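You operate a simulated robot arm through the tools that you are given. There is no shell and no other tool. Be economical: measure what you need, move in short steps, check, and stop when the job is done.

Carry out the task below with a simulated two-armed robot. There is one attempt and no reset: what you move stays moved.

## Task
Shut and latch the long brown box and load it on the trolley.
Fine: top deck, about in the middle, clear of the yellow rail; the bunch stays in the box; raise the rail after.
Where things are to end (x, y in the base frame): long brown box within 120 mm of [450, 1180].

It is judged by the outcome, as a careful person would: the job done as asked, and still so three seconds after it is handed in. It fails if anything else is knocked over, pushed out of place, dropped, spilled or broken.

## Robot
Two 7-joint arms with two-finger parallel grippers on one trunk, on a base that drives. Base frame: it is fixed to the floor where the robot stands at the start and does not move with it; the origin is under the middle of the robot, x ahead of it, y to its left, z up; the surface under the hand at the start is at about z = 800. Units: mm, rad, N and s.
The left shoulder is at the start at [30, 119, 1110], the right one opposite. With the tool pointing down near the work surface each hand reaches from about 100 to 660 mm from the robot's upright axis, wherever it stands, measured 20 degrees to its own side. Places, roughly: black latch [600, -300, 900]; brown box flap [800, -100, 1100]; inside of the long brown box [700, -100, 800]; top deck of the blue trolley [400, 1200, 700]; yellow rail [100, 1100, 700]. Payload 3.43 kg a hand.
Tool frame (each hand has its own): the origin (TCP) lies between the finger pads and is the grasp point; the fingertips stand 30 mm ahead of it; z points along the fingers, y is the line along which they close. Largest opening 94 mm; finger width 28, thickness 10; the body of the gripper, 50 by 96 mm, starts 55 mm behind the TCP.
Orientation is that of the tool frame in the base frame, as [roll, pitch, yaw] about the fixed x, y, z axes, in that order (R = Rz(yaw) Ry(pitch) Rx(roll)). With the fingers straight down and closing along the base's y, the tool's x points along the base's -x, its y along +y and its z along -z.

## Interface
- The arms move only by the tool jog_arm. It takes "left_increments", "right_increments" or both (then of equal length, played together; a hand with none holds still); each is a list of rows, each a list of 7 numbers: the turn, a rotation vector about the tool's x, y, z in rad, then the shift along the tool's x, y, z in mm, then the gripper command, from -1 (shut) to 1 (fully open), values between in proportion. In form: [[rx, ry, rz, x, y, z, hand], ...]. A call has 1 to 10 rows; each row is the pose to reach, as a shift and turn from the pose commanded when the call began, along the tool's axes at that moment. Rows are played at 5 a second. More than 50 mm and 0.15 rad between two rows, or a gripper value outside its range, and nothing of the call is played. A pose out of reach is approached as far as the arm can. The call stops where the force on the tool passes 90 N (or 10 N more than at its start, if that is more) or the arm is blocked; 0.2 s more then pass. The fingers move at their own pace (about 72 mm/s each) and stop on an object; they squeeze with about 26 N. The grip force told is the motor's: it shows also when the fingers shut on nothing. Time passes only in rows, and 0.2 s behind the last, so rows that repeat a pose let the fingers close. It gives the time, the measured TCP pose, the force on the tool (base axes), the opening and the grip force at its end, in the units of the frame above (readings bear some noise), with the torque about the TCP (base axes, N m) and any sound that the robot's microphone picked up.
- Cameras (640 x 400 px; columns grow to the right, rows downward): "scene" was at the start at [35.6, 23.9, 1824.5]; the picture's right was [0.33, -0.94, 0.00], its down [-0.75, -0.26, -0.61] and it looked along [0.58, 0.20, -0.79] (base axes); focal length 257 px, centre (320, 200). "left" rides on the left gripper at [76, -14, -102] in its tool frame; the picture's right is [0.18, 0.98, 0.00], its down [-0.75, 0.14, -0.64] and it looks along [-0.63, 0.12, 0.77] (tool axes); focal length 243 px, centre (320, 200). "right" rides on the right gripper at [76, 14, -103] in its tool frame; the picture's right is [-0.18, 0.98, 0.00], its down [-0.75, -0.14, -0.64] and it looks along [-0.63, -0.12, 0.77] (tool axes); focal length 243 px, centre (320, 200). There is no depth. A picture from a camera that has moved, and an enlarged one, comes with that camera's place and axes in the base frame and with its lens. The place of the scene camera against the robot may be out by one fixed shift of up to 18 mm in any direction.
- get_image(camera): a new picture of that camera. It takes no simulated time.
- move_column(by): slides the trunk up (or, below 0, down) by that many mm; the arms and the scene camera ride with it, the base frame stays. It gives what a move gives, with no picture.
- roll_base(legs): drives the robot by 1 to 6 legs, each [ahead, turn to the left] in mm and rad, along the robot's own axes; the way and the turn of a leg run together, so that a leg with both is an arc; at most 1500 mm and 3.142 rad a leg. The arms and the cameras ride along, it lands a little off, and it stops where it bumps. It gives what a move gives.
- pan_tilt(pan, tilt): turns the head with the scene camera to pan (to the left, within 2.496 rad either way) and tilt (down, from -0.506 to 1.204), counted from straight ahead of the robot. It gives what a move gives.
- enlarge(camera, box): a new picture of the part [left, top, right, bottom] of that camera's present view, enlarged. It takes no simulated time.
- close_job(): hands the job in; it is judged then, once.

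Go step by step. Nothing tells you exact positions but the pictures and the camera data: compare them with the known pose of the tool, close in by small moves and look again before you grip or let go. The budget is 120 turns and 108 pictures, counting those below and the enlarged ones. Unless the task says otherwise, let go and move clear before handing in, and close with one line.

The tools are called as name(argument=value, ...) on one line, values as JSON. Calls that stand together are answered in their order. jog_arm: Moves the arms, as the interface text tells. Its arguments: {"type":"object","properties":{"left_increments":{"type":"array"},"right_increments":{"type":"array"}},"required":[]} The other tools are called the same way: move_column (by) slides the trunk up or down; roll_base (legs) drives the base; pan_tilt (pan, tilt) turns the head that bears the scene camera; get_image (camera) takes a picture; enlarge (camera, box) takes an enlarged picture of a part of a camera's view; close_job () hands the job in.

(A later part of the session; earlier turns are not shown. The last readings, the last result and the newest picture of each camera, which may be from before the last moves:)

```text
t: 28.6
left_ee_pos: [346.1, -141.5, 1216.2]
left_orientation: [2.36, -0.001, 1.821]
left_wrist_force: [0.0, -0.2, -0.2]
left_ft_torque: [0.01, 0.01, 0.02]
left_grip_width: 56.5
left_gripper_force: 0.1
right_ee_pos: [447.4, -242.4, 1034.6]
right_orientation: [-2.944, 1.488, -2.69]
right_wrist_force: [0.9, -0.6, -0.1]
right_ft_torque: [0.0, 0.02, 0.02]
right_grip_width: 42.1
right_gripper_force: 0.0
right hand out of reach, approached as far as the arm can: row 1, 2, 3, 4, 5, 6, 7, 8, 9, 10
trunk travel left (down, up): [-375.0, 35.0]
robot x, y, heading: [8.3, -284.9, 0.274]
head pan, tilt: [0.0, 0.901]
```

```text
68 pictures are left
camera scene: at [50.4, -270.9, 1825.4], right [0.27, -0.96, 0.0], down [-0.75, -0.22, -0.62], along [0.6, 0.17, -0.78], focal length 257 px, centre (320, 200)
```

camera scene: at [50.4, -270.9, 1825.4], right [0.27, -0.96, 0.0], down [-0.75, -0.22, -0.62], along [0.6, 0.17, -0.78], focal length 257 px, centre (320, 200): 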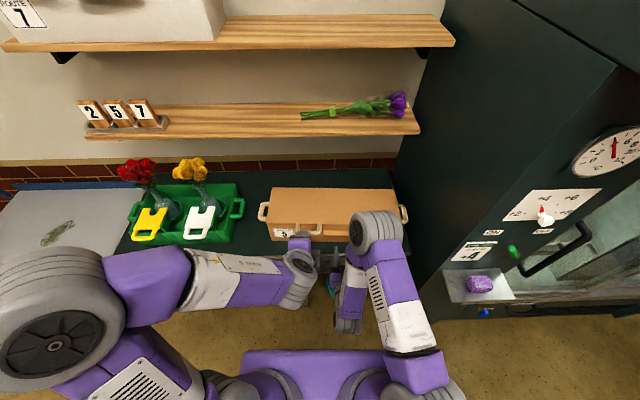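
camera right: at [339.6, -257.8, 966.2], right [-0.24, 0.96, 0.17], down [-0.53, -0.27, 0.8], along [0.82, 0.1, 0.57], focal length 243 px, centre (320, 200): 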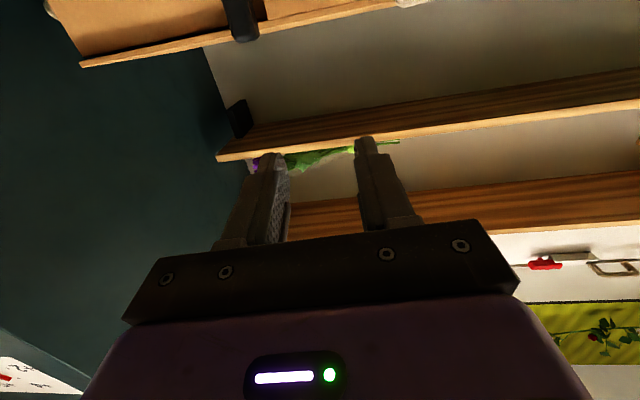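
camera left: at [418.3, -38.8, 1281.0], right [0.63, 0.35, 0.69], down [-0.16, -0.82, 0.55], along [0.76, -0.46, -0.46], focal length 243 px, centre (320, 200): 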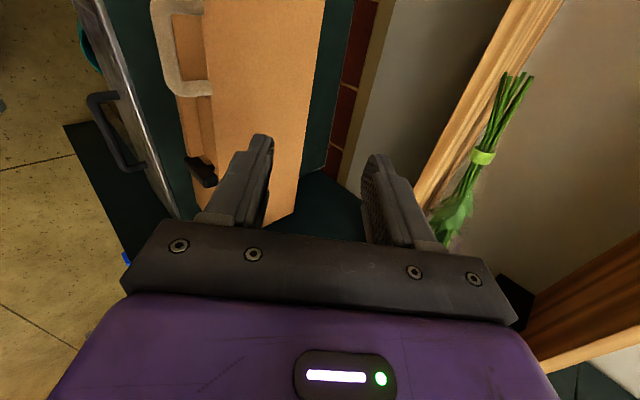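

jog_arm(right_increments=[[0, 0, 0, 0, 0, 40, -0.1], [0, -0.03, 0, 20, 0, 70, -0.1], [0, -0.07, 0, 50, 0, 100, -0.1], [0, -0.07, 0, 76, 0, 119, -0.1], [0, -0.07, 0, 76, 0, 119, -0.1]])

get_image(camera="right")

enlarge(camera="scene", box=[250, 180, 420, 290])

```text
t: 29.8
left_ee_pos: [344.8, -144.1, 1217.6]
left_orientation: [2.358, 0.0, 1.821]
left_wrist_force: [0.8, -0.4, 0.0]
left_ft_torque: [0.0, -0.02, 0.02]
left_grip_width: 56.1
left_gripper_force: 0.1
right_ee_pos: [545.8, -182.9, 953.2]
right_orientation: [-1.844, 1.556, -1.586]
right_wrist_force: [-0.7, 0.0, 0.0]
right_ft_torque: [-0.04, 0.0, 0.02]
right_grip_width: 42.4
right_gripper_force: 0.1
right hand out of reach, approached as far as the arm can: row 1, 2, 3, 4, 5
trunk travel left (down, up): [-375.0, 35.0]
robot x, y, heading: [10.7, -285.0, 0.28]
head pan, tilt: [0.0, 0.901]
```

```text
67 pictures are left
camera right: at [444.7, -195.9, 877.4], right [-0.25, 0.95, 0.17], down [-0.58, -0.29, 0.76], along [0.77, 0.09, 0.63], focal length 243 px, centre (320, 200)
```

right: 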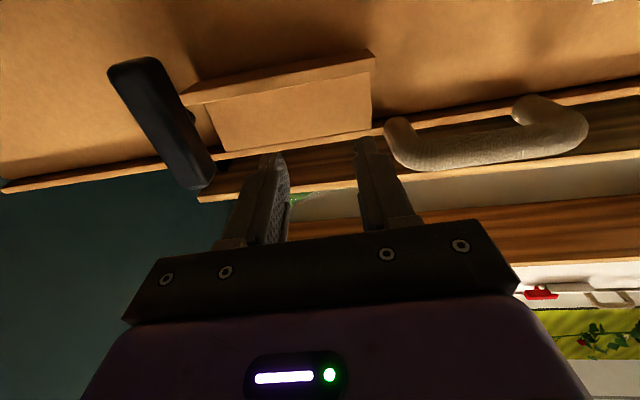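

```text
3.64 times, centred on (335, 235) of scene
camera zoom: at [49.1, -273.5, 1825.5], right [0.27, -0.96, 0.0], down [-0.75, -0.21, -0.62], along [0.6, 0.17, -0.78], focal length 936 px, centre (266, 73)
```

zoom: 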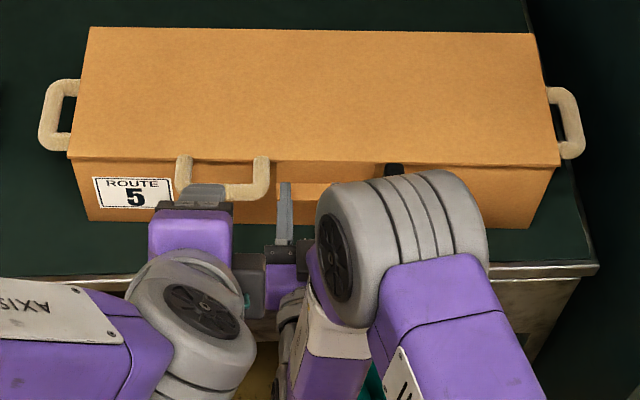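

From below I see the lip block beside the upright bar: the bar's top must swing left, over the lip. The forward-pointing pose is out of reach here, so I'll go back to a downward tool and push the bar's top to the left with closed fingers.

jog_arm(left_increments=[[0, 0, 0, 30, 5, 0, 0], [0, 0, 0, 60, 10, 0, 0], [0, 0, 0, 90, 20, 0, 0], [0, 0, 0, 120, 30, 0, 0], [0, 0, 0, 150, 40, 0, 0], [0, 0, 0, 180, 50, 0, 0], [0, 0, 0, 200, 60, 0, 0], [0, 0, 0, 200, 60, 0, 0], [0, 0, 0, 200, 60, 0, 0], [0, 0, 0, 200, 60, 0, 0]], right_increments=[[0, 0, 0, -30, 0, -10, -1], [0, 0.15, 0, -70, -5, -10, -1], [0, 0.3, 0, -100, -10, -10, -1], [0, 0.45, 0, -130, -15, -10, -1], [0, 0.6, 0, -150, -20, 0, -1], [0, 0.75, 0, -165, -25, 10, -1], [0, 0.9, 0, -180, -30, 20, -1], [0, 1.05, 0, -190, -34, 30, -1], [0, 1.2, 0, -195, -34, 40, -1], [0, 1.35, 0, -200, -34, 50, -1]])

get_image(camera="scene")

```text
t: 32.0
left_ee_pos: [338.7, 63.5, 1258.1]
left_orientation: [2.358, 0.0, 1.82]
left_wrist_force: [0.9, -0.5, 0.5]
left_ft_torque: [0.02, -0.01, 0.01]
left_grip_width: 46.9
left_gripper_force: 0.1
left hand out of reach, approached as far as the arm can: row 1, 2, 3
right_ee_pos: [604.9, -200.5, 1153.5]
right_orientation: [3.141, 0.215, -2.861]
right_wrist_force: [0.7, -0.1, 0.3]
right_ft_torque: [0.01, 0.0, -0.01]
right_grip_width: 0.0
right_gripper_force: 25.9
right hand out of reach, approached as far as the arm can: row 1
trunk travel left (down, up): [-375.0, 35.0]
robot x, y, heading: [13.3, -283.2, 0.28]
head pan, tilt: [0.0, 0.901]
```

```text
65 pictures are left
camera scene: at [50.6, -272.5, 1825.3], right [0.27, -0.96, 0.0], down [-0.75, -0.22, -0.62], along [0.6, 0.17, -0.78], focal length 257 px, centre (320, 200)
```

scene: 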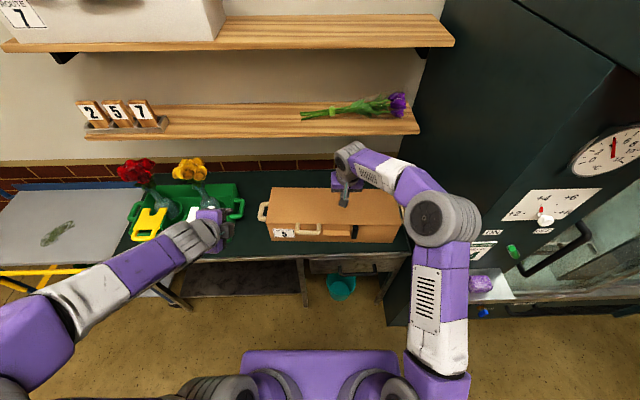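

jog_arm(right_increments=[[0, 0.11, 0, 0, 0, 0, -1], [0, 0.215, 0, 0, 0, 0, -1]])

jog_arm(right_increments=[[0, 0, 0, 8, -40, 0, -1], [0, 0, 0, 16, -80, 20, -1], [0, 0, 0, 21, -91, 60, -1], [0, 0, 0, 21, -91, 90, -1]])

get_image(camera="right")

enlarge(camera="scene", box=[300, 190, 410, 260])

```text
t: 32.6
left_ee_pos: [337.4, 61.4, 1259.6]
left_orientation: [2.359, 0.001, 1.82]
left_wrist_force: [0.0, -0.1, 0.0]
left_ft_torque: [0.04, -0.02, -0.02]
left_grip_width: 47.0
left_gripper_force: 0.1
right_ee_pos: [605.5, -200.3, 1154.1]
right_orientation: [3.141, 0.004, -2.862]
right_wrist_force: [-0.6, -0.1, -0.5]
right_ft_torque: [0.0, -0.02, 0.0]
right_grip_width: 0.0
right_gripper_force: 26.0
trunk travel left (down, up): [-375.0, 35.0]
robot x, y, heading: [12.0, -285.4, 0.279]
head pan, tilt: [0.0, 0.901]
```

```text
t: 33.6
left_ee_pos: [338.7, 61.8, 1259.4]
left_orientation: [2.358, -0.001, 1.82]
left_wrist_force: [0.2, -0.8, -1.3]
left_ft_torque: [-0.05, 0.01, 0.02]
left_grip_width: 46.9
left_gripper_force: 0.0
right_ee_pos: [611.7, -295.8, 1063.5]
right_orientation: [-3.141, 0.007, -2.863]
right_wrist_force: [0.7, 0.0, 0.0]
right_ft_torque: [0.03, -0.04, -0.03]
right_grip_width: 0.1
right_gripper_force: 26.1
trunk travel left (down, up): [-375.0, 35.0]
robot x, y, heading: [8.3, -283.2, 0.278]
head pan, tilt: [0.0, 0.901]
```

```text
64 pictures are left
camera right: at [534.4, -302.5, 1166.2], right [-0.09, 1.0, 0.0], down [0.76, 0.07, 0.65], along [0.64, 0.06, -0.76], focal length 243 px, centre (320, 200)
```

right: 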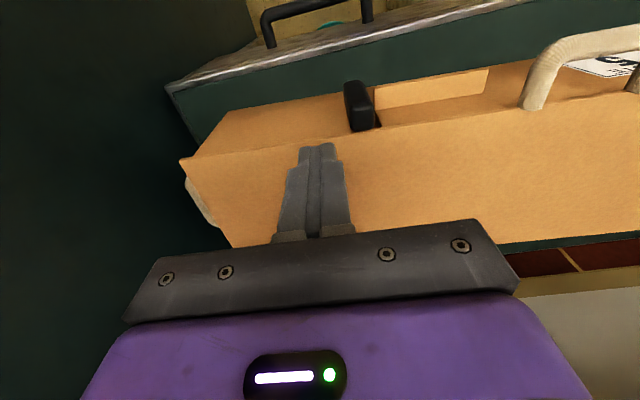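

```text
5.71 times, centred on (355, 225) of scene
camera zoom: at [50.1, -273.4, 1825.4], right [0.27, -0.96, 0.0], down [-0.75, -0.21, -0.62], along [0.6, 0.17, -0.78], focal length 1470 px, centre (120, 57)
```

zoom: 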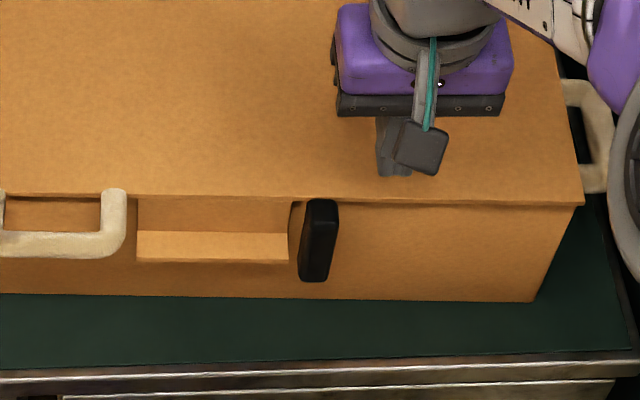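

The closed fingers stand just right of and slightly in front of the bar. I lower them beside it and then sweep to the left.

jog_arm(right_increments=[[0, 0, 0, 0, 0, 35, -1], [0, 0, 0, 0, 0, 70, -1], [0, 0, 0, 0, 0, 98, -1], [0, 0, 0, 0, 10, 98, -1], [0, 0, 0, 0, 20, 98, -1], [0, 0, 0, 0, 30, 98, -1]])

get_image(camera="right")

enlarge(camera="scene", box=[300, 190, 410, 260])

```text
t: 35.0
left_ee_pos: [336.6, 62.7, 1259.0]
left_orientation: [2.358, -0.001, 1.821]
left_wrist_force: [-0.2, 0.2, -0.6]
left_ft_torque: [-0.02, -0.01, 0.0]
left_grip_width: 46.8
left_gripper_force: 0.0
right_ee_pos: [601.8, -261.1, 965.9]
right_orientation: [3.139, 0.004, -2.86]
right_wrist_force: [-3.9, -1.2, 10.8]
right_ft_torque: [-0.02, 0.17, 0.09]
right_grip_width: 0.1
right_gripper_force: 26.1
trunk travel left (down, up): [-375.0, 35.0]
robot x, y, heading: [8.2, -285.4, 0.277]
head pan, tilt: [0.0, 0.901]
```

```text
62 pictures are left
camera right: at [524.8, -269.7, 1068.2], right [-0.1, 1.0, 0.0], down [0.76, 0.07, 0.64], along [0.64, 0.06, -0.76], focal length 243 px, centre (320, 200)
```

right: 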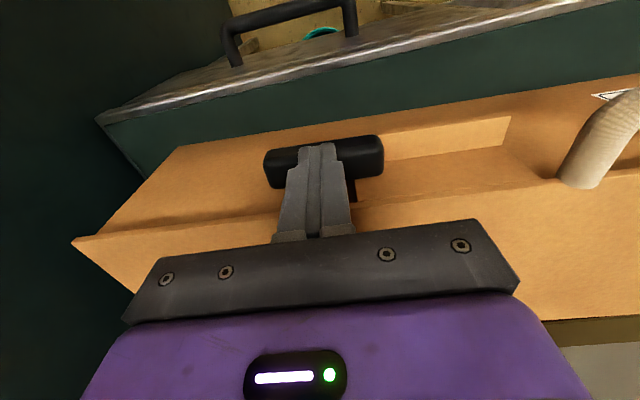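

```text
5.71 times, centred on (355, 225) of scene
camera zoom: at [49.3, -271.3, 1825.4], right [0.27, -0.96, 0.0], down [-0.75, -0.22, -0.62], along [0.6, 0.17, -0.78], focal length 1470 px, centre (120, 57)
```

zoom: 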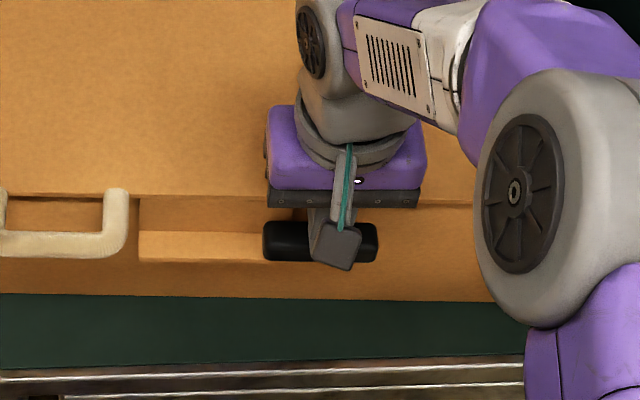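

The bar has turned flat across the lip's end. I press a little further on its left half to make sure it is at its stop.

jog_arm(right_increments=[[0, 0, 0, 0, 8, -6, -1], [0, 0, 0, 0, 20, -6, -1], [0, 0, 0, 0, 20, 1, -1], [0, 0, 0, 0, 20, 5, -1]])

jog_arm(right_increments=[[0, 0, 0, 0, 0, -40, -1], [0, 0, 0, 0, -40, -80, -1], [0, 0, 0, 0, -90, -110, -1], [0, 0, 0, 0, -130, -120, -1]])

get_image(camera="right")

enlarge(camera="scene", box=[250, 180, 420, 270])

```text
t: 36.0
left_ee_pos: [335.2, 62.0, 1259.5]
left_orientation: [2.357, -0.001, 1.82]
left_wrist_force: [0.4, -0.6, 0.2]
left_ft_torque: [0.0, -0.01, 0.02]
left_grip_width: 47.0
left_gripper_force: 0.1
right_ee_pos: [596.2, -245.9, 966.0]
right_orientation: [3.141, 0.012, -2.861]
right_wrist_force: [-4.9, -0.8, 30.7]
right_ft_torque: [-0.1, 0.21, 0.15]
right_grip_width: 0.0
right_gripper_force: 26.3
trunk travel left (down, up): [-375.0, 35.0]
robot x, y, heading: [8.0, -285.6, 0.276]
head pan, tilt: [0.0, 0.901]
```

```text
refused: row 2 steps farther than a row can; nothing moved
```

```text
60 pictures are left
camera right: at [518.6, -253.2, 1067.2], right [-0.09, 1.0, 0.0], down [0.76, 0.07, 0.65], along [0.65, 0.06, -0.76], focal length 243 px, centre (320, 200)
```

right: 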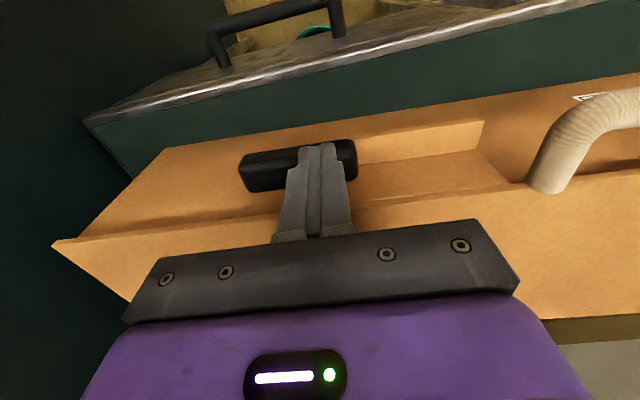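

```text
3.76 times, centred on (335, 225) of scene
camera zoom: at [44.9, -273.3, 1825.9], right [0.27, -0.96, 0.0], down [-0.75, -0.21, -0.62], along [0.6, 0.17, -0.78], focal length 969 px, centre (264, 106)
```

zoom: 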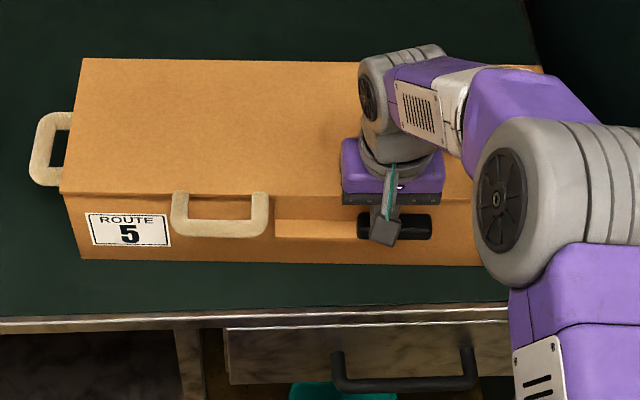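

jog_arm(right_increments=[[0, 0, 0, 0, 0, -40, -1], [0, 0, 0, 0, -10, -80, -1], [0, 0, 0, 0, -40, -110, -1], [0, 0, 0, 0, -80, -130, -1], [0, 0, 0, 0, -120, -140, 0.5], [0, 0, 0, 0, -160, -140, 1]])

enlarge(camera="scene", box=[250, 180, 420, 270])

```text
t: 37.4
left_ee_pos: [338.1, 60.6, 1260.1]
left_orientation: [2.358, -0.001, 1.821]
left_wrist_force: [0.0, -0.1, -0.1]
left_ft_torque: [0.04, -0.01, -0.01]
left_grip_width: 47.0
left_gripper_force: 0.1
right_ee_pos: [641.2, -401.8, 1101.3]
right_orientation: [3.138, 0.004, -2.863]
right_wrist_force: [-0.4, -0.3, -0.2]
right_ft_torque: [0.04, 0.02, -0.03]
right_grip_width: 80.1
right_gripper_force: 0.0
trunk travel left (down, up): [-375.0, 35.0]
robot x, y, heading: [13.4, -284.9, 0.277]
head pan, tilt: [0.0, 0.901]
```

```text
3.76 times, centred on (335, 225) of scene
camera zoom: at [49.9, -274.9, 1825.4], right [0.27, -0.96, 0.0], down [-0.75, -0.21, -0.62], along [0.6, 0.17, -0.78], focal length 969 px, centre (264, 106)
```

zoom: 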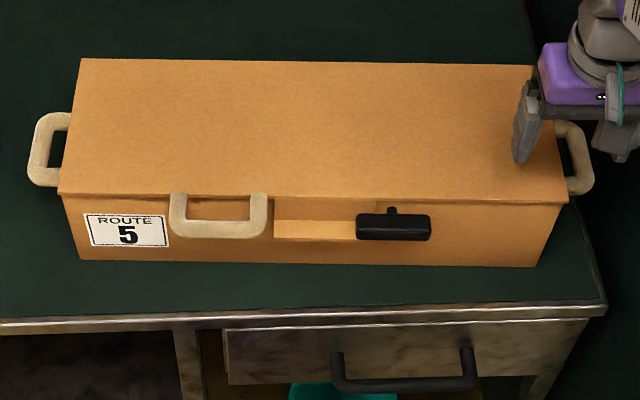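

The box is shut and latched. Next I return the left hand to a straight-down pose, draw the right hand back, and then drive in centred on the box to take both end handles.

jog_arm(left_increments=[[0.14, 0, 0, 0, 0, 0, 1], [0.28, 0, 0, 0, 0, 0, 1], [0.42, 0, 0, 0, 0, 0, 1], [0.56, 0, 0, 0, 0, 0, 1], [0.7, 0, 0, 0, 0, 0, 1], [0.785, 0, 0, 0, 0, 0, 1]], right_increments=[[0, 0, 0, 20, 0, -10, 1], [0, 0, 0, 50, -10, -30, 1], [0, 0, 0, 80, -20, -50, 1], [0, 0, 0, 110, -30, -70, 1], [0, 0, 0, 140, -40, -90, 1], [0, 0, 0, 170, -40, -100, 1]])

jog_arm(left_increments=[[0, 0, -0.15, 0, 0, 0, 1], [0, 0, -0.3, 0, 0, 0, 1], [0, 0, -0.45, 0, 0, 0, 1], [0, 0, -0.6, 0, 0, 0, 1], [0, 0, -0.75, 0, 0, 0, 1], [0, 0, -0.9, 0, 0, 0, 1], [0, 0, -1.05, 0, 0, 0, 1], [0, 0, -1.2, 0, 0, 0, 1], [0, 0, -1.35, 0, 0, 0, 1], [0, 0, -1.5, 0, 0, 0, 1]])

jog_arm(left_increments=[[0, 0, -0.1, 20, 10, 0, 1], [0, 0, -0.1, 50, 30, -10, 1]])

roll_base(legs=[[0, -0.18], [183, 0], [0, 0.15]])

get_image(camera="scene")

get_image(camera="left")

get_image(camera="right")

```text
t: 38.8
left_ee_pos: [336.5, 60.7, 1259.2]
left_orientation: [-3.138, 0.001, 1.821]
left_wrist_force: [-0.5, -0.4, -0.2]
left_ft_torque: [-0.02, 0.0, 0.01]
left_grip_width: 94.0
left_gripper_force: 0.0
right_ee_pos: [487.2, -485.7, 1199.1]
right_orientation: [-3.141, 0.006, -2.862]
right_wrist_force: [-0.1, -0.4, 0.3]
right_ft_torque: [0.01, 0.02, -0.02]
right_grip_width: 94.0
right_gripper_force: 0.0
trunk travel left (down, up): [-375.0, 35.0]
robot x, y, heading: [10.4, -287.5, 0.28]
head pan, tilt: [0.0, 0.901]
```

```text
t: 41.0
left_ee_pos: [337.2, 60.8, 1258.0]
left_orientation: [3.142, -0.003, -2.96]
left_wrist_force: [-0.7, -0.7, 0.2]
left_ft_torque: [-0.01, 0.01, -0.02]
left_grip_width: 93.9
left_gripper_force: 0.0
right_ee_pos: [487.9, -485.4, 1199.8]
right_orientation: [-3.141, 0.005, -2.865]
right_wrist_force: [0.0, 0.2, 0.4]
right_ft_torque: [0.02, 0.01, 0.01]
right_grip_width: 94.1
right_gripper_force: 0.0
trunk travel left (down, up): [-375.0, 35.0]
robot x, y, heading: [9.4, -286.2, 0.274]
head pan, tilt: [0.0, 0.901]
```

```text
t: 41.6
left_ee_pos: [280.2, 82.2, 1268.9]
left_orientation: [3.141, -0.002, -2.862]
left_wrist_force: [-1.1, 0.1, 0.0]
left_ft_torque: [0.01, -0.06, -0.01]
left_grip_width: 94.1
left_gripper_force: 0.0
right_ee_pos: [486.0, -485.6, 1200.6]
right_orientation: [3.141, 0.006, -2.863]
right_wrist_force: [-0.1, 0.7, 1.2]
right_ft_torque: [0.01, -0.01, 0.0]
right_grip_width: 94.0
right_gripper_force: 0.0
trunk travel left (down, up): [-375.0, 35.0]
robot x, y, heading: [8.4, -286.8, 0.28]
head pan, tilt: [0.0, 0.901]
```

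```text
t: 43.6
left_ee_pos: [438.0, 43.2, 1273.3]
left_orientation: [-3.137, 0.015, -3.043]
left_wrist_force: [-0.7, -0.4, 0.4]
left_ft_torque: [-0.04, -0.01, 0.0]
left_grip_width: 94.1
left_gripper_force: 0.1
right_ee_pos: [519.2, -555.0, 1201.5]
right_orientation: [3.141, -0.032, -3.068]
right_wrist_force: [-27.3, -4.9, 11.6]
right_ft_torque: [0.3, -3.21, -0.91]
right_grip_width: 94.1
right_gripper_force: 0.1
trunk travel left (down, up): [-375.0, 35.0]
robot x, y, heading: [121.8, -272.2, 0.089]
head pan, tilt: [0.0, 0.901]
stopped in leg 2: the robot was blocked; the commanded pose is now the measured one
```

```text
57 pictures are left
camera scene: at [136.9, -261.3, 1826.0], right [0.09, -1.0, 0.01], down [-0.77, -0.07, -0.63], along [0.63, 0.05, -0.77], focal length 257 px, centre (320, 200)
```

scene: 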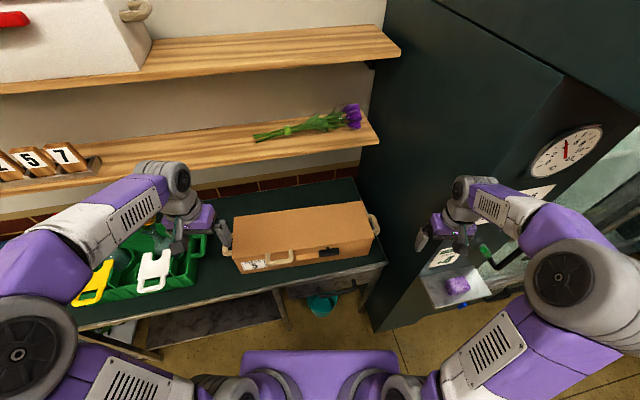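

```text
56 pictures are left
camera left: at [362.3, 24.1, 1376.2], right [-0.28, 0.96, -0.01], down [0.73, 0.22, 0.65], along [0.63, 0.18, -0.76], focal length 243 px, centre (320, 200)
```

left: 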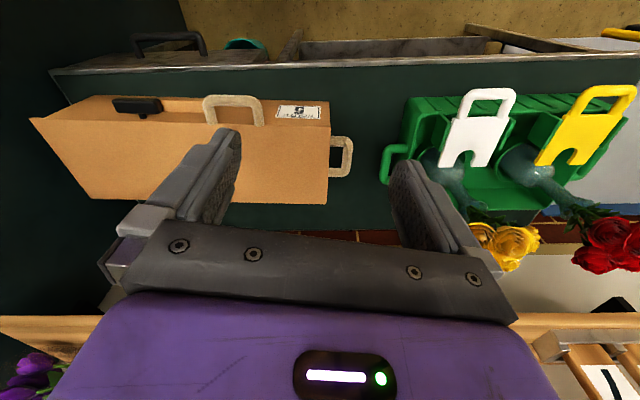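

```text
55 pictures are left
camera right: at [446.5, -547.4, 1306.7], right [0.11, 0.99, 0.0], down [0.78, -0.09, 0.62], along [0.61, -0.07, -0.79], focal length 243 px, centre (320, 200)
```

right: 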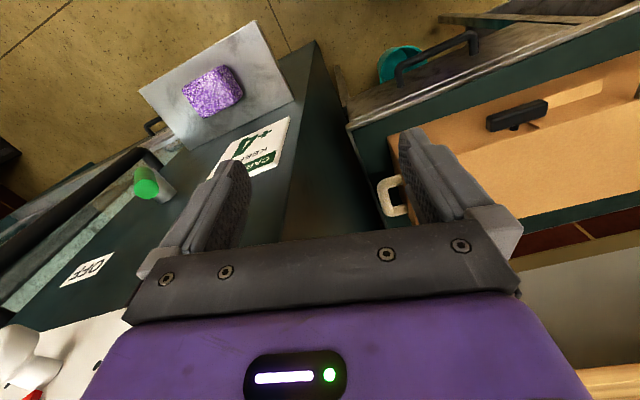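

The drive was stopped because the right hand touched the fridge's front; nothing seems moved. I back away, tuck the right hand inward, and look at the fridge before choosing a stance further left.

roll_base(legs=[[-60, 0]])

jog_arm(right_increments=[[0, 0, 0, 0, 40, 0, 1], [0, 0, 0, 0, 80, 0, 1], [0, 0, 0, 0, 120, 0, 1], [0, 0, 0, 0, 160, 0, 1]])

roll_base(legs=[[0, 0.66], [147, 0], [0, -0.5]])

get_image(camera="scene")

```text
t: 44.5
left_ee_pos: [401.4, 32.5, 1268.7]
left_orientation: [3.14, -0.002, -3.043]
left_wrist_force: [0.5, -0.6, 0.9]
left_ft_torque: [-0.01, 0.0, 0.0]
left_grip_width: 93.8
left_gripper_force: 0.1
right_ee_pos: [482.8, -566.0, 1190.2]
right_orientation: [3.135, -0.049, -3.063]
right_wrist_force: [-0.3, -0.4, -1.1]
right_ft_torque: [-0.01, 0.03, 0.04]
right_grip_width: 94.1
right_gripper_force: 0.1
trunk travel left (down, up): [-375.0, 35.0]
robot x, y, heading: [67.3, -277.1, 0.094]
head pan, tilt: [0.0, 0.901]
```

```text
t: 45.5
left_ee_pos: [399.9, 33.7, 1269.9]
left_orientation: [3.141, -0.001, -3.044]
left_wrist_force: [-0.3, 1.1, -0.2]
left_ft_torque: [0.01, -0.02, -0.02]
left_grip_width: 94.0
left_gripper_force: 0.1
right_ee_pos: [469.9, -405.7, 1193.1]
right_orientation: [3.136, -0.046, -3.063]
right_wrist_force: [-0.9, 0.0, -0.5]
right_ft_torque: [0.01, 0.01, 0.01]
right_grip_width: 93.8
right_gripper_force: 0.0
trunk travel left (down, up): [-375.0, 35.0]
robot x, y, heading: [63.6, -278.1, 0.093]
head pan, tilt: [0.0, 0.901]
```

```text
t: 50.1
left_ee_pos: [452.0, 182.1, 1270.5]
left_orientation: [3.14, -0.002, -2.881]
left_wrist_force: [0.3, 0.5, 0.4]
left_ft_torque: [0.01, -0.03, 0.0]
left_grip_width: 93.8
left_gripper_force: 0.0
right_ee_pos: [591.5, -239.5, 1192.1]
right_orientation: [3.133, -0.047, -2.903]
right_wrist_force: [-0.2, 0.4, -0.5]
right_ft_torque: [0.01, 0.0, -0.03]
right_grip_width: 94.3
right_gripper_force: 0.0
trunk travel left (down, up): [-375.0, 35.0]
robot x, y, heading: [173.9, -178.5, 0.257]
head pan, tilt: [0.0, 0.901]
```

```text
54 pictures are left
camera scene: at [212.1, -167.7, 1825.4], right [0.25, -0.97, 0.0], down [-0.76, -0.2, -0.62], along [0.6, 0.16, -0.78], focal length 257 px, centre (320, 200)
```

scene: 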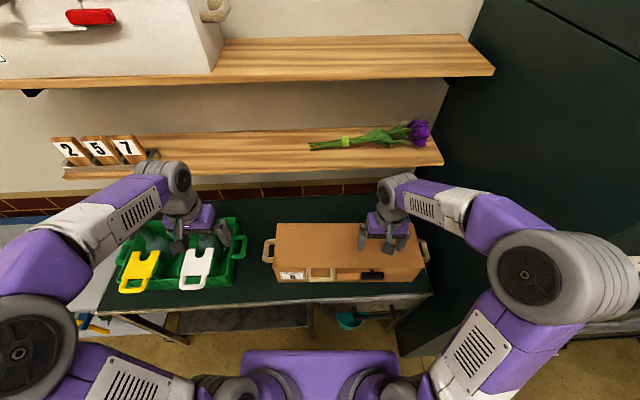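

enlarge(camera="scene", box=[250, 210, 450, 335])

get_image(camera="right")

get_image(camera="left")

```text
3.20 times, centred on (350, 272) of scene
camera zoom: at [212.1, -167.7, 1825.4], right [0.25, -0.97, 0.0], down [-0.76, -0.2, -0.62], along [0.6, 0.16, -0.78], focal length 823 px, centre (224, -32)
```

zoom: 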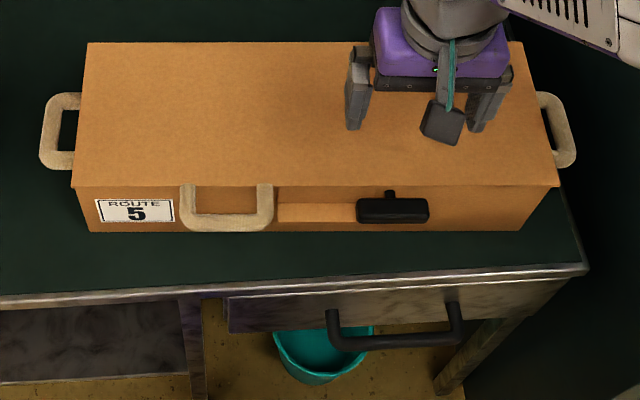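

```text
52 pictures are left
camera right: at [519.7, -243.7, 1298.8], right [-0.05, 1.0, 0.0], down [0.79, 0.04, 0.61], along [0.6, 0.03, -0.8], focal length 243 px, centre (320, 200)
```

right: 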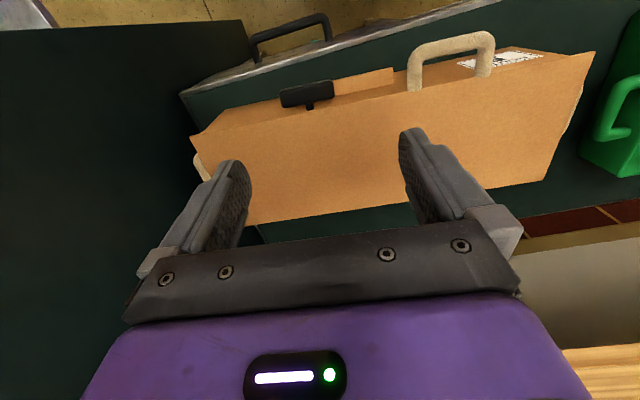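

```text
51 pictures are left
camera left: at [381.6, 151.0, 1373.4], right [-0.43, 0.9, 0.0], down [0.69, 0.33, 0.64], along [0.58, 0.28, -0.77], focal length 243 px, centre (320, 200)
```

left: 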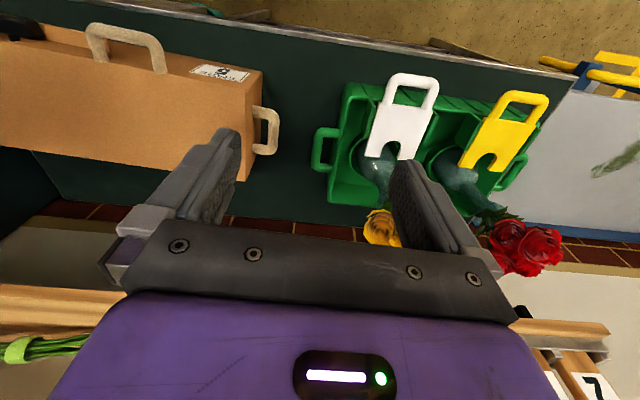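

Triangulated in my present frame, the handle bars are at about (507, 214, 913) on the left and (507, -416, 913) on the right; the fridge's side is at y ≈ -485. I inch forward, then bring the right hand over carefully with a partial opening.

roll_base(legs=[[25, 0]])

jog_arm(right_increments=[[0, -0.047, -0.022, 0, -40, 0, 0.3], [0, -0.047, -0.022, -10, -80, 0, 0.3], [0, -0.047, -0.022, -30, -120, 10, 0.3], [0, -0.047, -0.022, -50, -160, 20, 0.3], [0, -0.047, -0.022, -70, -195, 30, 0.3]])

get_image(camera="scene")

get_image(camera="right")

```text
t: 50.9
left_ee_pos: [472.8, 189.1, 1270.2]
left_orientation: [3.141, 0.001, -2.882]
left_wrist_force: [-0.3, -0.2, -0.1]
left_ft_torque: [0.02, -0.01, 0.04]
left_grip_width: 94.0
left_gripper_force: 0.1
right_ee_pos: [613.9, -233.1, 1194.7]
right_orientation: [3.135, -0.047, -2.903]
right_wrist_force: [-0.6, 0.3, -0.5]
right_ft_torque: [0.01, -0.04, -0.01]
right_grip_width: 93.8
right_gripper_force: 0.0
trunk travel left (down, up): [-375.0, 35.0]
robot x, y, heading: [196.1, -169.8, 0.257]
head pan, tilt: [0.0, 0.901]
```

```text
t: 52.1
left_ee_pos: [476.4, 189.6, 1270.4]
left_orientation: [-3.141, -0.002, -2.88]
left_wrist_force: [0.0, -0.8, 0.2]
left_ft_torque: [0.01, 0.01, -0.01]
left_grip_width: 93.9
left_gripper_force: 0.0
right_ee_pos: [730.2, -407.9, 1157.2]
right_orientation: [3.134, 0.0, -2.879]
right_wrist_force: [0.4, 0.6, -0.6]
right_ft_torque: [0.0, 0.02, 0.01]
right_grip_width: 61.0
right_gripper_force: 0.1
trunk travel left (down, up): [-375.0, 35.0]
robot x, y, heading: [199.7, -173.9, 0.252]
head pan, tilt: [0.0, 0.901]
```

```text
50 pictures are left
camera scene: at [238.0, -161.8, 1825.3], right [0.25, -0.97, 0.0], down [-0.76, -0.2, -0.62], along [0.6, 0.16, -0.78], focal length 257 px, centre (320, 200)
```

scene: 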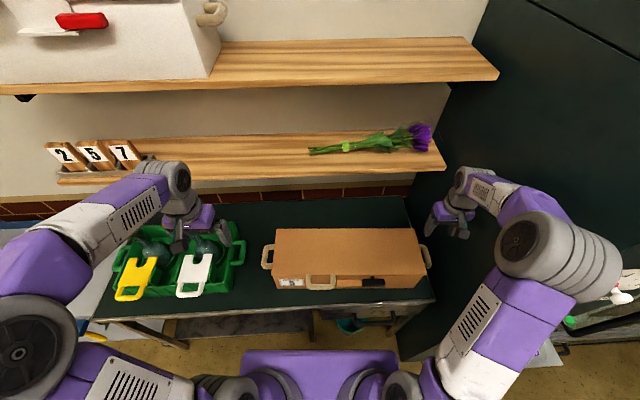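

```text
49 pictures are left
camera right: at [653.6, -414.2, 1260.0], right [-0.08, 1.0, 0.01], down [0.77, 0.05, 0.64], along [0.64, 0.05, -0.77], focal length 243 px, centre (320, 200)
```

right: 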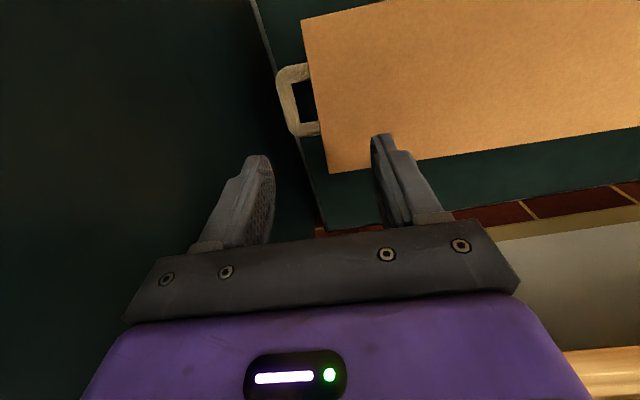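

jog_arm(right_increments=[[0, 0, 0, -15, -26, 0, 0.06], [0, 0, 0, -30, -53, 20, 0.06], [0, 0, 0, -30, -53, 65, 0.06], [0, 0, 0, -30, -53, 110, 0.06], [0, 0, 0, -30, -53, 147, 0.06]])

get_image(camera="right")

get_image(camera="scene")

```text
t: 53.3
left_ee_pos: [476.6, 189.3, 1271.5]
left_orientation: [3.14, -0.001, -2.881]
left_wrist_force: [0.3, -1.0, 0.2]
left_ft_torque: [-0.01, 0.0, 0.0]
left_grip_width: 94.0
left_gripper_force: 0.0
right_ee_pos: [771.0, -449.5, 1009.6]
right_orientation: [3.134, 0.001, -2.879]
right_wrist_force: [0.2, 0.0, -0.9]
right_ft_torque: [-0.03, -0.01, 0.01]
right_grip_width: 49.9
right_gripper_force: 0.1
trunk travel left (down, up): [-375.0, 35.0]
robot x, y, heading: [196.3, -172.6, 0.25]
head pan, tilt: [0.0, 0.901]
```

```text
48 pictures are left
camera right: at [693.9, -455.7, 1111.7], right [-0.08, 1.0, 0.01], down [0.77, 0.05, 0.64], along [0.64, 0.05, -0.77], focal length 243 px, centre (320, 200)
```

right: 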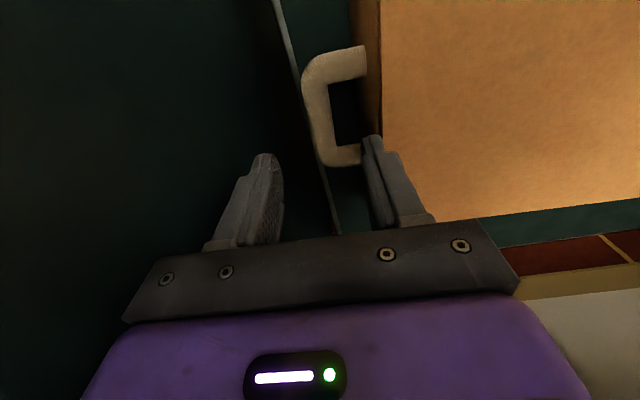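

```text
47 pictures are left
camera scene: at [236.3, -161.5, 1825.4], right [0.25, -0.97, 0.0], down [-0.76, -0.2, -0.62], along [0.6, 0.16, -0.78], focal length 257 px, centre (320, 200)
```

scene: 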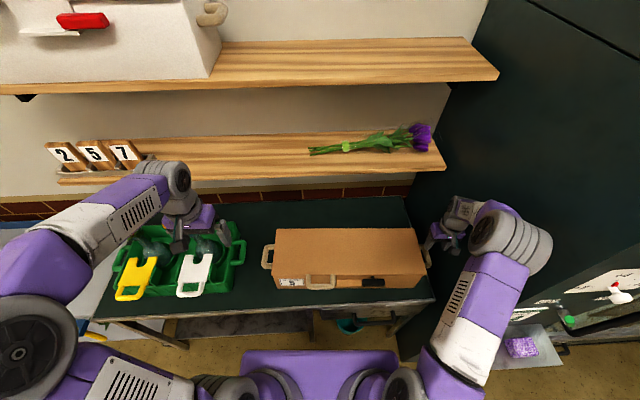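

The right fingers stand right over the handle bar. I lower them around it; then bring the left hand over its handle.

jog_arm(right_increments=[[0, 0, 0, 4, -3, 25, 0.02], [0, 0, 0, 4, -3, 55, 0.02], [0, 0, 0, 4, -3, 80, 0.02], [0, 0, 0, 4, -3, 96, 0.02]], left_increments=[[0, 0, 0, -20, -15, 25, 0.4], [0, 0, 0, -40, -30, 50, 0.3], [0, 0, 0, -60, -45, 75, 0.06], [0, 0, 0, -80, -60, 100, 0.06]])

get_image(camera="right")

get_image(camera="left")

```text
t: 54.3
left_ee_pos: [570.1, 151.8, 1170.6]
left_orientation: [3.14, -0.003, -2.88]
left_wrist_force: [0.4, -0.1, -0.3]
left_ft_torque: [-0.01, 0.03, 0.03]
left_grip_width: 50.0
left_gripper_force: 0.1
right_ee_pos: [768.4, -452.4, 913.3]
right_orientation: [3.134, 0.0, -2.88]
right_wrist_force: [0.1, 0.0, -1.4]
right_ft_torque: [0.0, 0.04, 0.0]
right_grip_width: 48.0
right_gripper_force: 0.0
trunk travel left (down, up): [-375.0, 35.0]
robot x, y, heading: [196.9, -172.9, 0.258]
head pan, tilt: [0.0, 0.901]
```

```text
46 pictures are left
camera right: at [691.8, -459.3, 1016.1], right [-0.08, 1.0, 0.01], down [0.77, 0.05, 0.64], along [0.64, 0.05, -0.77], focal length 243 px, centre (320, 200)
```

right: 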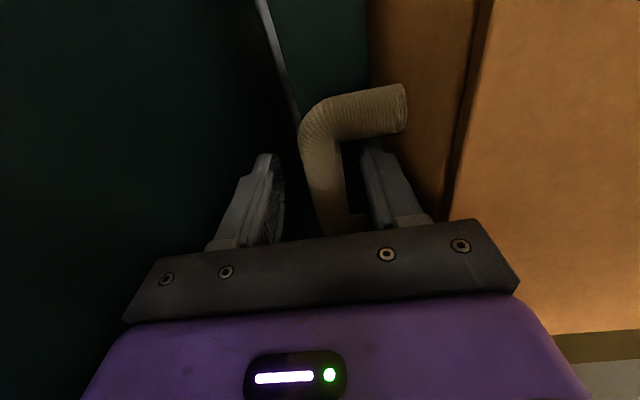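

```text
45 pictures are left
camera left: at [499.9, 119.6, 1273.6], right [-0.43, 0.9, 0.0], down [0.69, 0.33, 0.64], along [0.58, 0.28, -0.77], focal length 243 px, centre (320, 200)
```

left: 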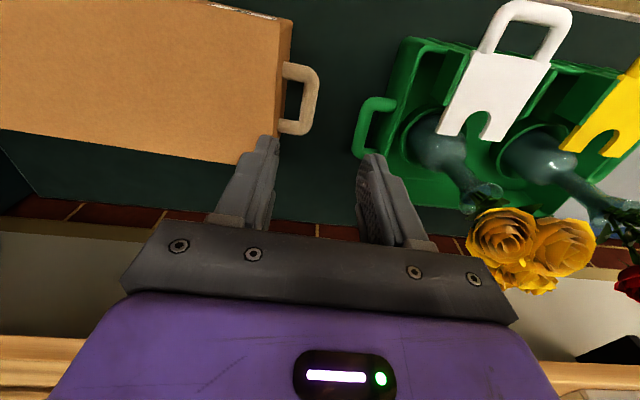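

jog_arm(left_increments=[[0, 0, 0, -18, -4, 20, 0.06], [0, 0, 0, -36, -7, 60, 0.06], [0, 0, 0, -36, -7, 105, 0.06], [0, 0, 0, -36, -7, 150, 0.06], [0, 0, 0, -36, -7, 170, 0.06]])

get_image(camera="left")

```text
t: 55.5
left_ee_pos: [603.4, 153.4, 1000.0]
left_orientation: [-3.141, 0.0, -2.88]
left_wrist_force: [0.0, 0.4, 0.4]
left_ft_torque: [-0.04, -0.03, 0.02]
left_grip_width: 49.7
left_gripper_force: 0.0
right_ee_pos: [767.4, -453.0, 914.5]
right_orientation: [3.135, -0.001, -2.88]
right_wrist_force: [0.5, -0.2, -0.5]
right_ft_torque: [-0.03, 0.03, 0.0]
right_grip_width: 48.1
right_gripper_force: 0.1
trunk travel left (down, up): [-375.0, 35.0]
robot x, y, heading: [199.3, -174.9, 0.256]
head pan, tilt: [0.0, 0.901]
```

```text
44 pictures are left
camera left: at [533.5, 122.5, 1103.6], right [-0.43, 0.9, 0.0], down [0.69, 0.33, 0.64], along [0.58, 0.28, -0.77], focal length 243 px, centre (320, 200)
```

left: 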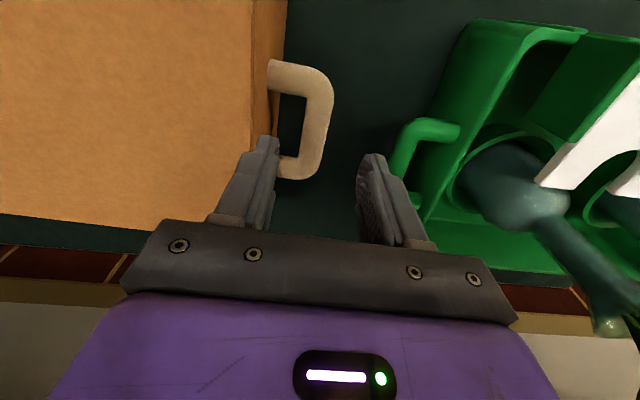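

jog_arm(left_increments=[[0, 0, 0, 0, 1, 30, 0.02], [0, 0, 0, 0, 1, 60, 0.02], [0, 0, 0, 0, 1, 86, 0.02], [0, 0, 0, 0, 1, 86, 0.02]])

get_image(camera="left")

```text
t: 56.5
left_ee_pos: [603.9, 155.3, 914.3]
left_orientation: [3.141, 0.001, -2.88]
left_wrist_force: [3.5, -0.5, 0.1]
left_ft_torque: [-0.02, -0.07, 0.08]
left_grip_width: 48.4
left_gripper_force: 1.2
right_ee_pos: [767.7, -452.5, 914.2]
right_orientation: [3.135, 0.001, -2.88]
right_wrist_force: [0.6, -0.4, 0.3]
right_ft_torque: [-0.01, 0.05, -0.03]
right_grip_width: 48.0
right_gripper_force: 0.0
trunk travel left (down, up): [-375.0, 35.0]
robot x, y, heading: [194.5, -172.9, 0.253]
head pan, tilt: [0.0, 0.901]
```

```text
43 pictures are left
camera left: at [534.3, 123.3, 1017.6], right [-0.43, 0.9, 0.0], down [0.69, 0.33, 0.64], along [0.58, 0.28, -0.77], focal length 243 px, centre (320, 200)
```

left: 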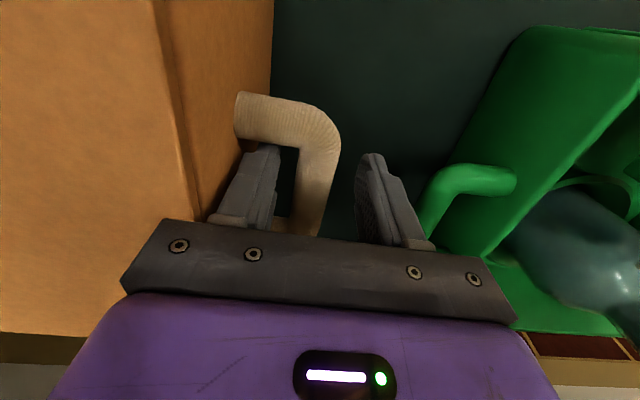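

Both grippers straddle their handle bars. I nudge the left hand back a few millimetres and close both.

jog_arm(left_increments=[[0, 0, 0, 4, 1, 86, 0], [0, 0, 0, 4, 1, 86, -0.4]])

```text
refused: row 1 steps farther than a row can; nothing moved
```

jog_arm(left_increments=[[0, 0, 0, 4, 0, 0, 0], [0, 0, 0, 4, 0, 0, -0.5], [0, 0, 0, 4, 0, 0, -1], [0, 0, 0, 4, 0, 0, -1], [0, 0, 0, 4, 0, 0, -1]], right_increments=[[0, 0, 0, 0, 0, 0, 0], [0, 0, 0, 0, 0, 0, -0.5], [0, 0, 0, 0, 0, 0, -1], [0, 0, 0, 0, 0, 0, -1], [0, 0, 0, 0, 0, 0, -1]])

```text
t: 57.7
left_ee_pos: [600.4, 151.5, 914.2]
left_orientation: [-3.14, 0.001, -2.882]
left_wrist_force: [6.6, -21.0, 0.3]
left_ft_torque: [-0.09, -0.13, -0.17]
left_grip_width: 21.6
left_gripper_force: 26.0
right_ee_pos: [765.6, -448.5, 913.5]
right_orientation: [3.13, 0.001, -2.877]
right_wrist_force: [-7.1, 22.2, 3.1]
right_ft_torque: [0.18, 0.46, 0.83]
right_grip_width: 21.8
right_gripper_force: 26.0
trunk travel left (down, up): [-375.0, 35.0]
robot x, y, heading: [195.8, -173.3, 0.257]
head pan, tilt: [0.0, 0.901]
```

Both bars are gripped, with some stretch between the hands; I ease them inward a little and lift slightly.

jog_arm(left_increments=[[0, 0, 0, 0, -3, 0, -1], [0, 0, 0, 0, -4, -5, -1], [0, 0, 0, 0, -4, -12, -1], [0, 0, 0, 0, -4, -20, -1]], right_increments=[[0, 0, 0, 0, 3, 0, -1], [0, 0, 0, 0, 4, -5, -1], [0, 0, 0, 0, 4, -12, -1], [0, 0, 0, 0, 4, -20, -1]])

get_image(camera="scene")

```text
t: 58.7
left_ee_pos: [599.6, 151.8, 935.1]
left_orientation: [3.14, -0.001, -2.881]
left_wrist_force: [2.3, -8.0, -4.9]
left_ft_torque: [-0.17, 0.16, -0.46]
left_grip_width: 21.7
left_gripper_force: 26.3
right_ee_pos: [765.4, -449.0, 935.2]
right_orientation: [3.137, 0.0, -2.882]
right_wrist_force: [-2.6, 7.1, -3.9]
right_ft_torque: [0.18, -0.09, 0.74]
right_grip_width: 21.7
right_gripper_force: 26.2
trunk travel left (down, up): [-375.0, 35.0]
robot x, y, heading: [196.3, -174.7, 0.256]
head pan, tilt: [0.0, 0.901]
```

```text
42 pictures are left
camera scene: at [236.5, -161.2, 1825.4], right [0.25, -0.97, 0.0], down [-0.76, -0.2, -0.62], along [0.6, 0.16, -0.78], focal length 257 px, centre (320, 200)
```

scene: 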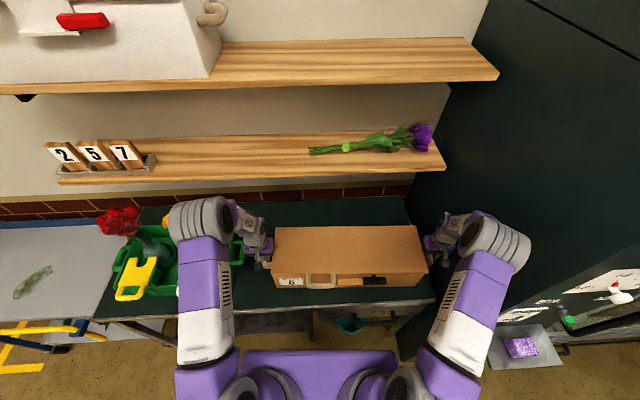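

The box lifts easily (about 9 N in all). I raise it further and back straight out from the table.

jog_arm(left_increments=[[0, 0, 0, 0, 0, -25, -1], [0, 0, 0, 0, 0, -50, -1], [0, 0, 0, 0, 0, -75, -1], [0, 0, 0, 0, 0, -100, -1]], right_increments=[[0, 0, 0, 0, 0, -25, -1], [0, 0, 0, 0, 0, -50, -1], [0, 0, 0, 0, 0, -75, -1], [0, 0, 0, 0, 0, -100, -1]])

roll_base(legs=[[-150, 0]])

get_image(camera="scene")

```text
t: 59.7
left_ee_pos: [599.6, 151.8, 1035.0]
left_orientation: [3.141, -0.002, -2.879]
left_wrist_force: [0.9, -1.2, -4.0]
left_ft_torque: [-0.04, -0.04, -0.5]
left_grip_width: 21.8
left_gripper_force: 26.3
right_ee_pos: [766.6, -449.4, 1035.3]
right_orientation: [3.136, 0.001, -2.88]
right_wrist_force: [-1.0, 2.2, -4.3]
right_ft_torque: [0.03, 0.07, 0.7]
right_grip_width: 21.8
right_gripper_force: 25.5
trunk travel left (down, up): [-375.0, 35.0]
robot x, y, heading: [197.2, -168.1, 0.252]
head pan, tilt: [0.0, 0.901]
```

```text
t: 61.1
left_ee_pos: [456.8, 113.6, 1033.5]
left_orientation: [3.14, -0.003, -2.88]
left_wrist_force: [-1.2, 4.6, -3.4]
left_ft_torque: [0.06, 0.07, -0.49]
left_grip_width: 21.9
left_gripper_force: 26.5
right_ee_pos: [623.8, -486.7, 1033.7]
right_orientation: [3.134, 0.0, -2.879]
right_wrist_force: [-0.2, -4.7, -3.1]
right_ft_torque: [-0.07, -0.06, 0.73]
right_grip_width: 21.9
right_gripper_force: 25.8
trunk travel left (down, up): [-375.0, 35.0]
robot x, y, heading: [52.6, -212.4, 0.258]
head pan, tilt: [0.0, 0.901]
```

```text
41 pictures are left
camera scene: at [93.0, -198.6, 1825.3], right [0.25, -0.97, 0.0], down [-0.76, -0.2, -0.62], along [0.6, 0.16, -0.78], focal length 257 px, centre (320, 200)
```

scene: 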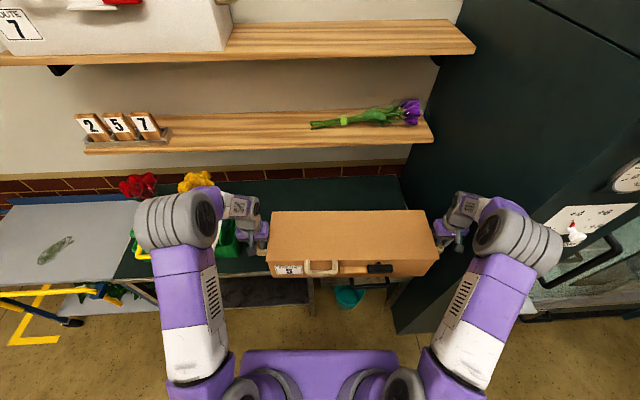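

The box is held level and clear of the table. I back further, recentre the box in front of me, and then turn left toward the trolley.

roll_base(legs=[[-250, 0]])

jog_arm(left_increments=[[0, 0, 0, 5, 15, 0, -1], [0, 0, 0, 10, 30, 0, -1], [0, 0, 0, 15, 45, 0, -1], [0, 0, 0, 20, 60, 0, -1], [0, 0, 0, 25, 75, 0, -1], [0, 0, 0, 30, 90, 0, -1], [0, 0, 0, 30, 98, 0, -1]], right_increments=[[0, 0, 0, 5, 15, 0, -1], [0, 0, 0, 10, 30, 0, -1], [0, 0, 0, 15, 45, 0, -1], [0, 0, 0, 20, 60, 0, -1], [0, 0, 0, 25, 75, 0, -1], [0, 0, 0, 30, 90, 0, -1], [0, 0, 0, 30, 98, 0, -1]])

pan_tilt(pan=1.1, tilt=0.7)

get_image(camera="scene")

```text
t: 62.9
left_ee_pos: [217.7, 51.9, 1033.2]
left_orientation: [3.14, -0.002, -2.878]
left_wrist_force: [0.5, 0.2, -4.4]
left_ft_torque: [0.04, 0.0, -0.47]
left_grip_width: 21.5
left_gripper_force: 25.9
right_ee_pos: [385.1, -548.2, 1034.7]
right_orientation: [3.138, -0.002, -2.878]
right_wrist_force: [-0.1, -1.8, -4.6]
right_ft_torque: [-0.07, 0.07, 0.75]
right_grip_width: 22.1
right_gripper_force: 26.0
trunk travel left (down, up): [-375.0, 35.0]
robot x, y, heading: [-184.7, -272.4, 0.255]
head pan, tilt: [0.0, 0.901]
```

```text
t: 64.5
left_ee_pos: [164.4, 139.5, 1034.1]
left_orientation: [3.14, -0.002, -2.879]
left_wrist_force: [0.6, -2.4, -3.9]
left_ft_torque: [0.09, 0.02, -0.5]
left_grip_width: 21.8
left_gripper_force: 26.0
right_ee_pos: [330.9, -461.6, 1036.6]
right_orientation: [3.136, 0.0, -2.877]
right_wrist_force: [-1.2, 1.0, -5.2]
right_ft_torque: [0.04, 0.08, 0.76]
right_grip_width: 21.9
right_gripper_force: 26.2
trunk travel left (down, up): [-375.0, 35.0]
robot x, y, heading: [-190.6, -271.2, 0.257]
head pan, tilt: [0.0, 0.901]
```

```text
t: 65.8
left_ee_pos: [164.2, 138.2, 1034.5]
left_orientation: [3.139, -0.002, -2.881]
left_wrist_force: [1.1, -1.5, -5.0]
left_ft_torque: [-0.03, 0.0, -0.58]
left_grip_width: 21.5
left_gripper_force: 26.3
right_ee_pos: [330.0, -460.4, 1034.9]
right_orientation: [3.137, -0.001, -2.878]
right_wrist_force: [-0.4, 1.6, -5.5]
right_ft_torque: [0.01, 0.04, 0.78]
right_grip_width: 21.8
right_gripper_force: 26.1
trunk travel left (down, up): [-375.0, 35.0]
robot x, y, heading: [-188.1, -270.2, 0.254]
head pan, tilt: [1.1, 0.7]
```

```text
40 pictures are left
camera scene: at [-200.7, -196.9, 1841.5], right [0.98, -0.21, 0.0], down [-0.14, -0.63, -0.76], along [0.16, 0.75, -0.64], focal length 257 px, centre (320, 200)
```

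scene: 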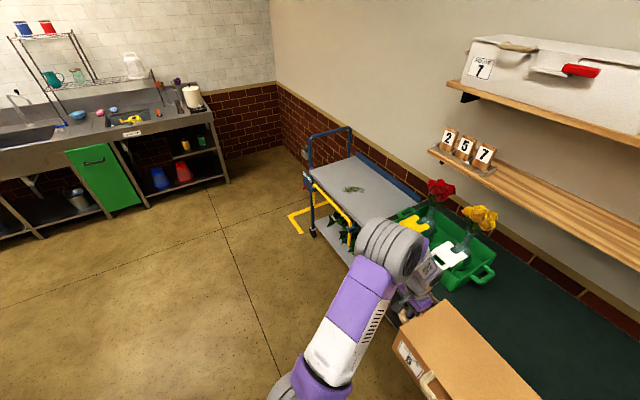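

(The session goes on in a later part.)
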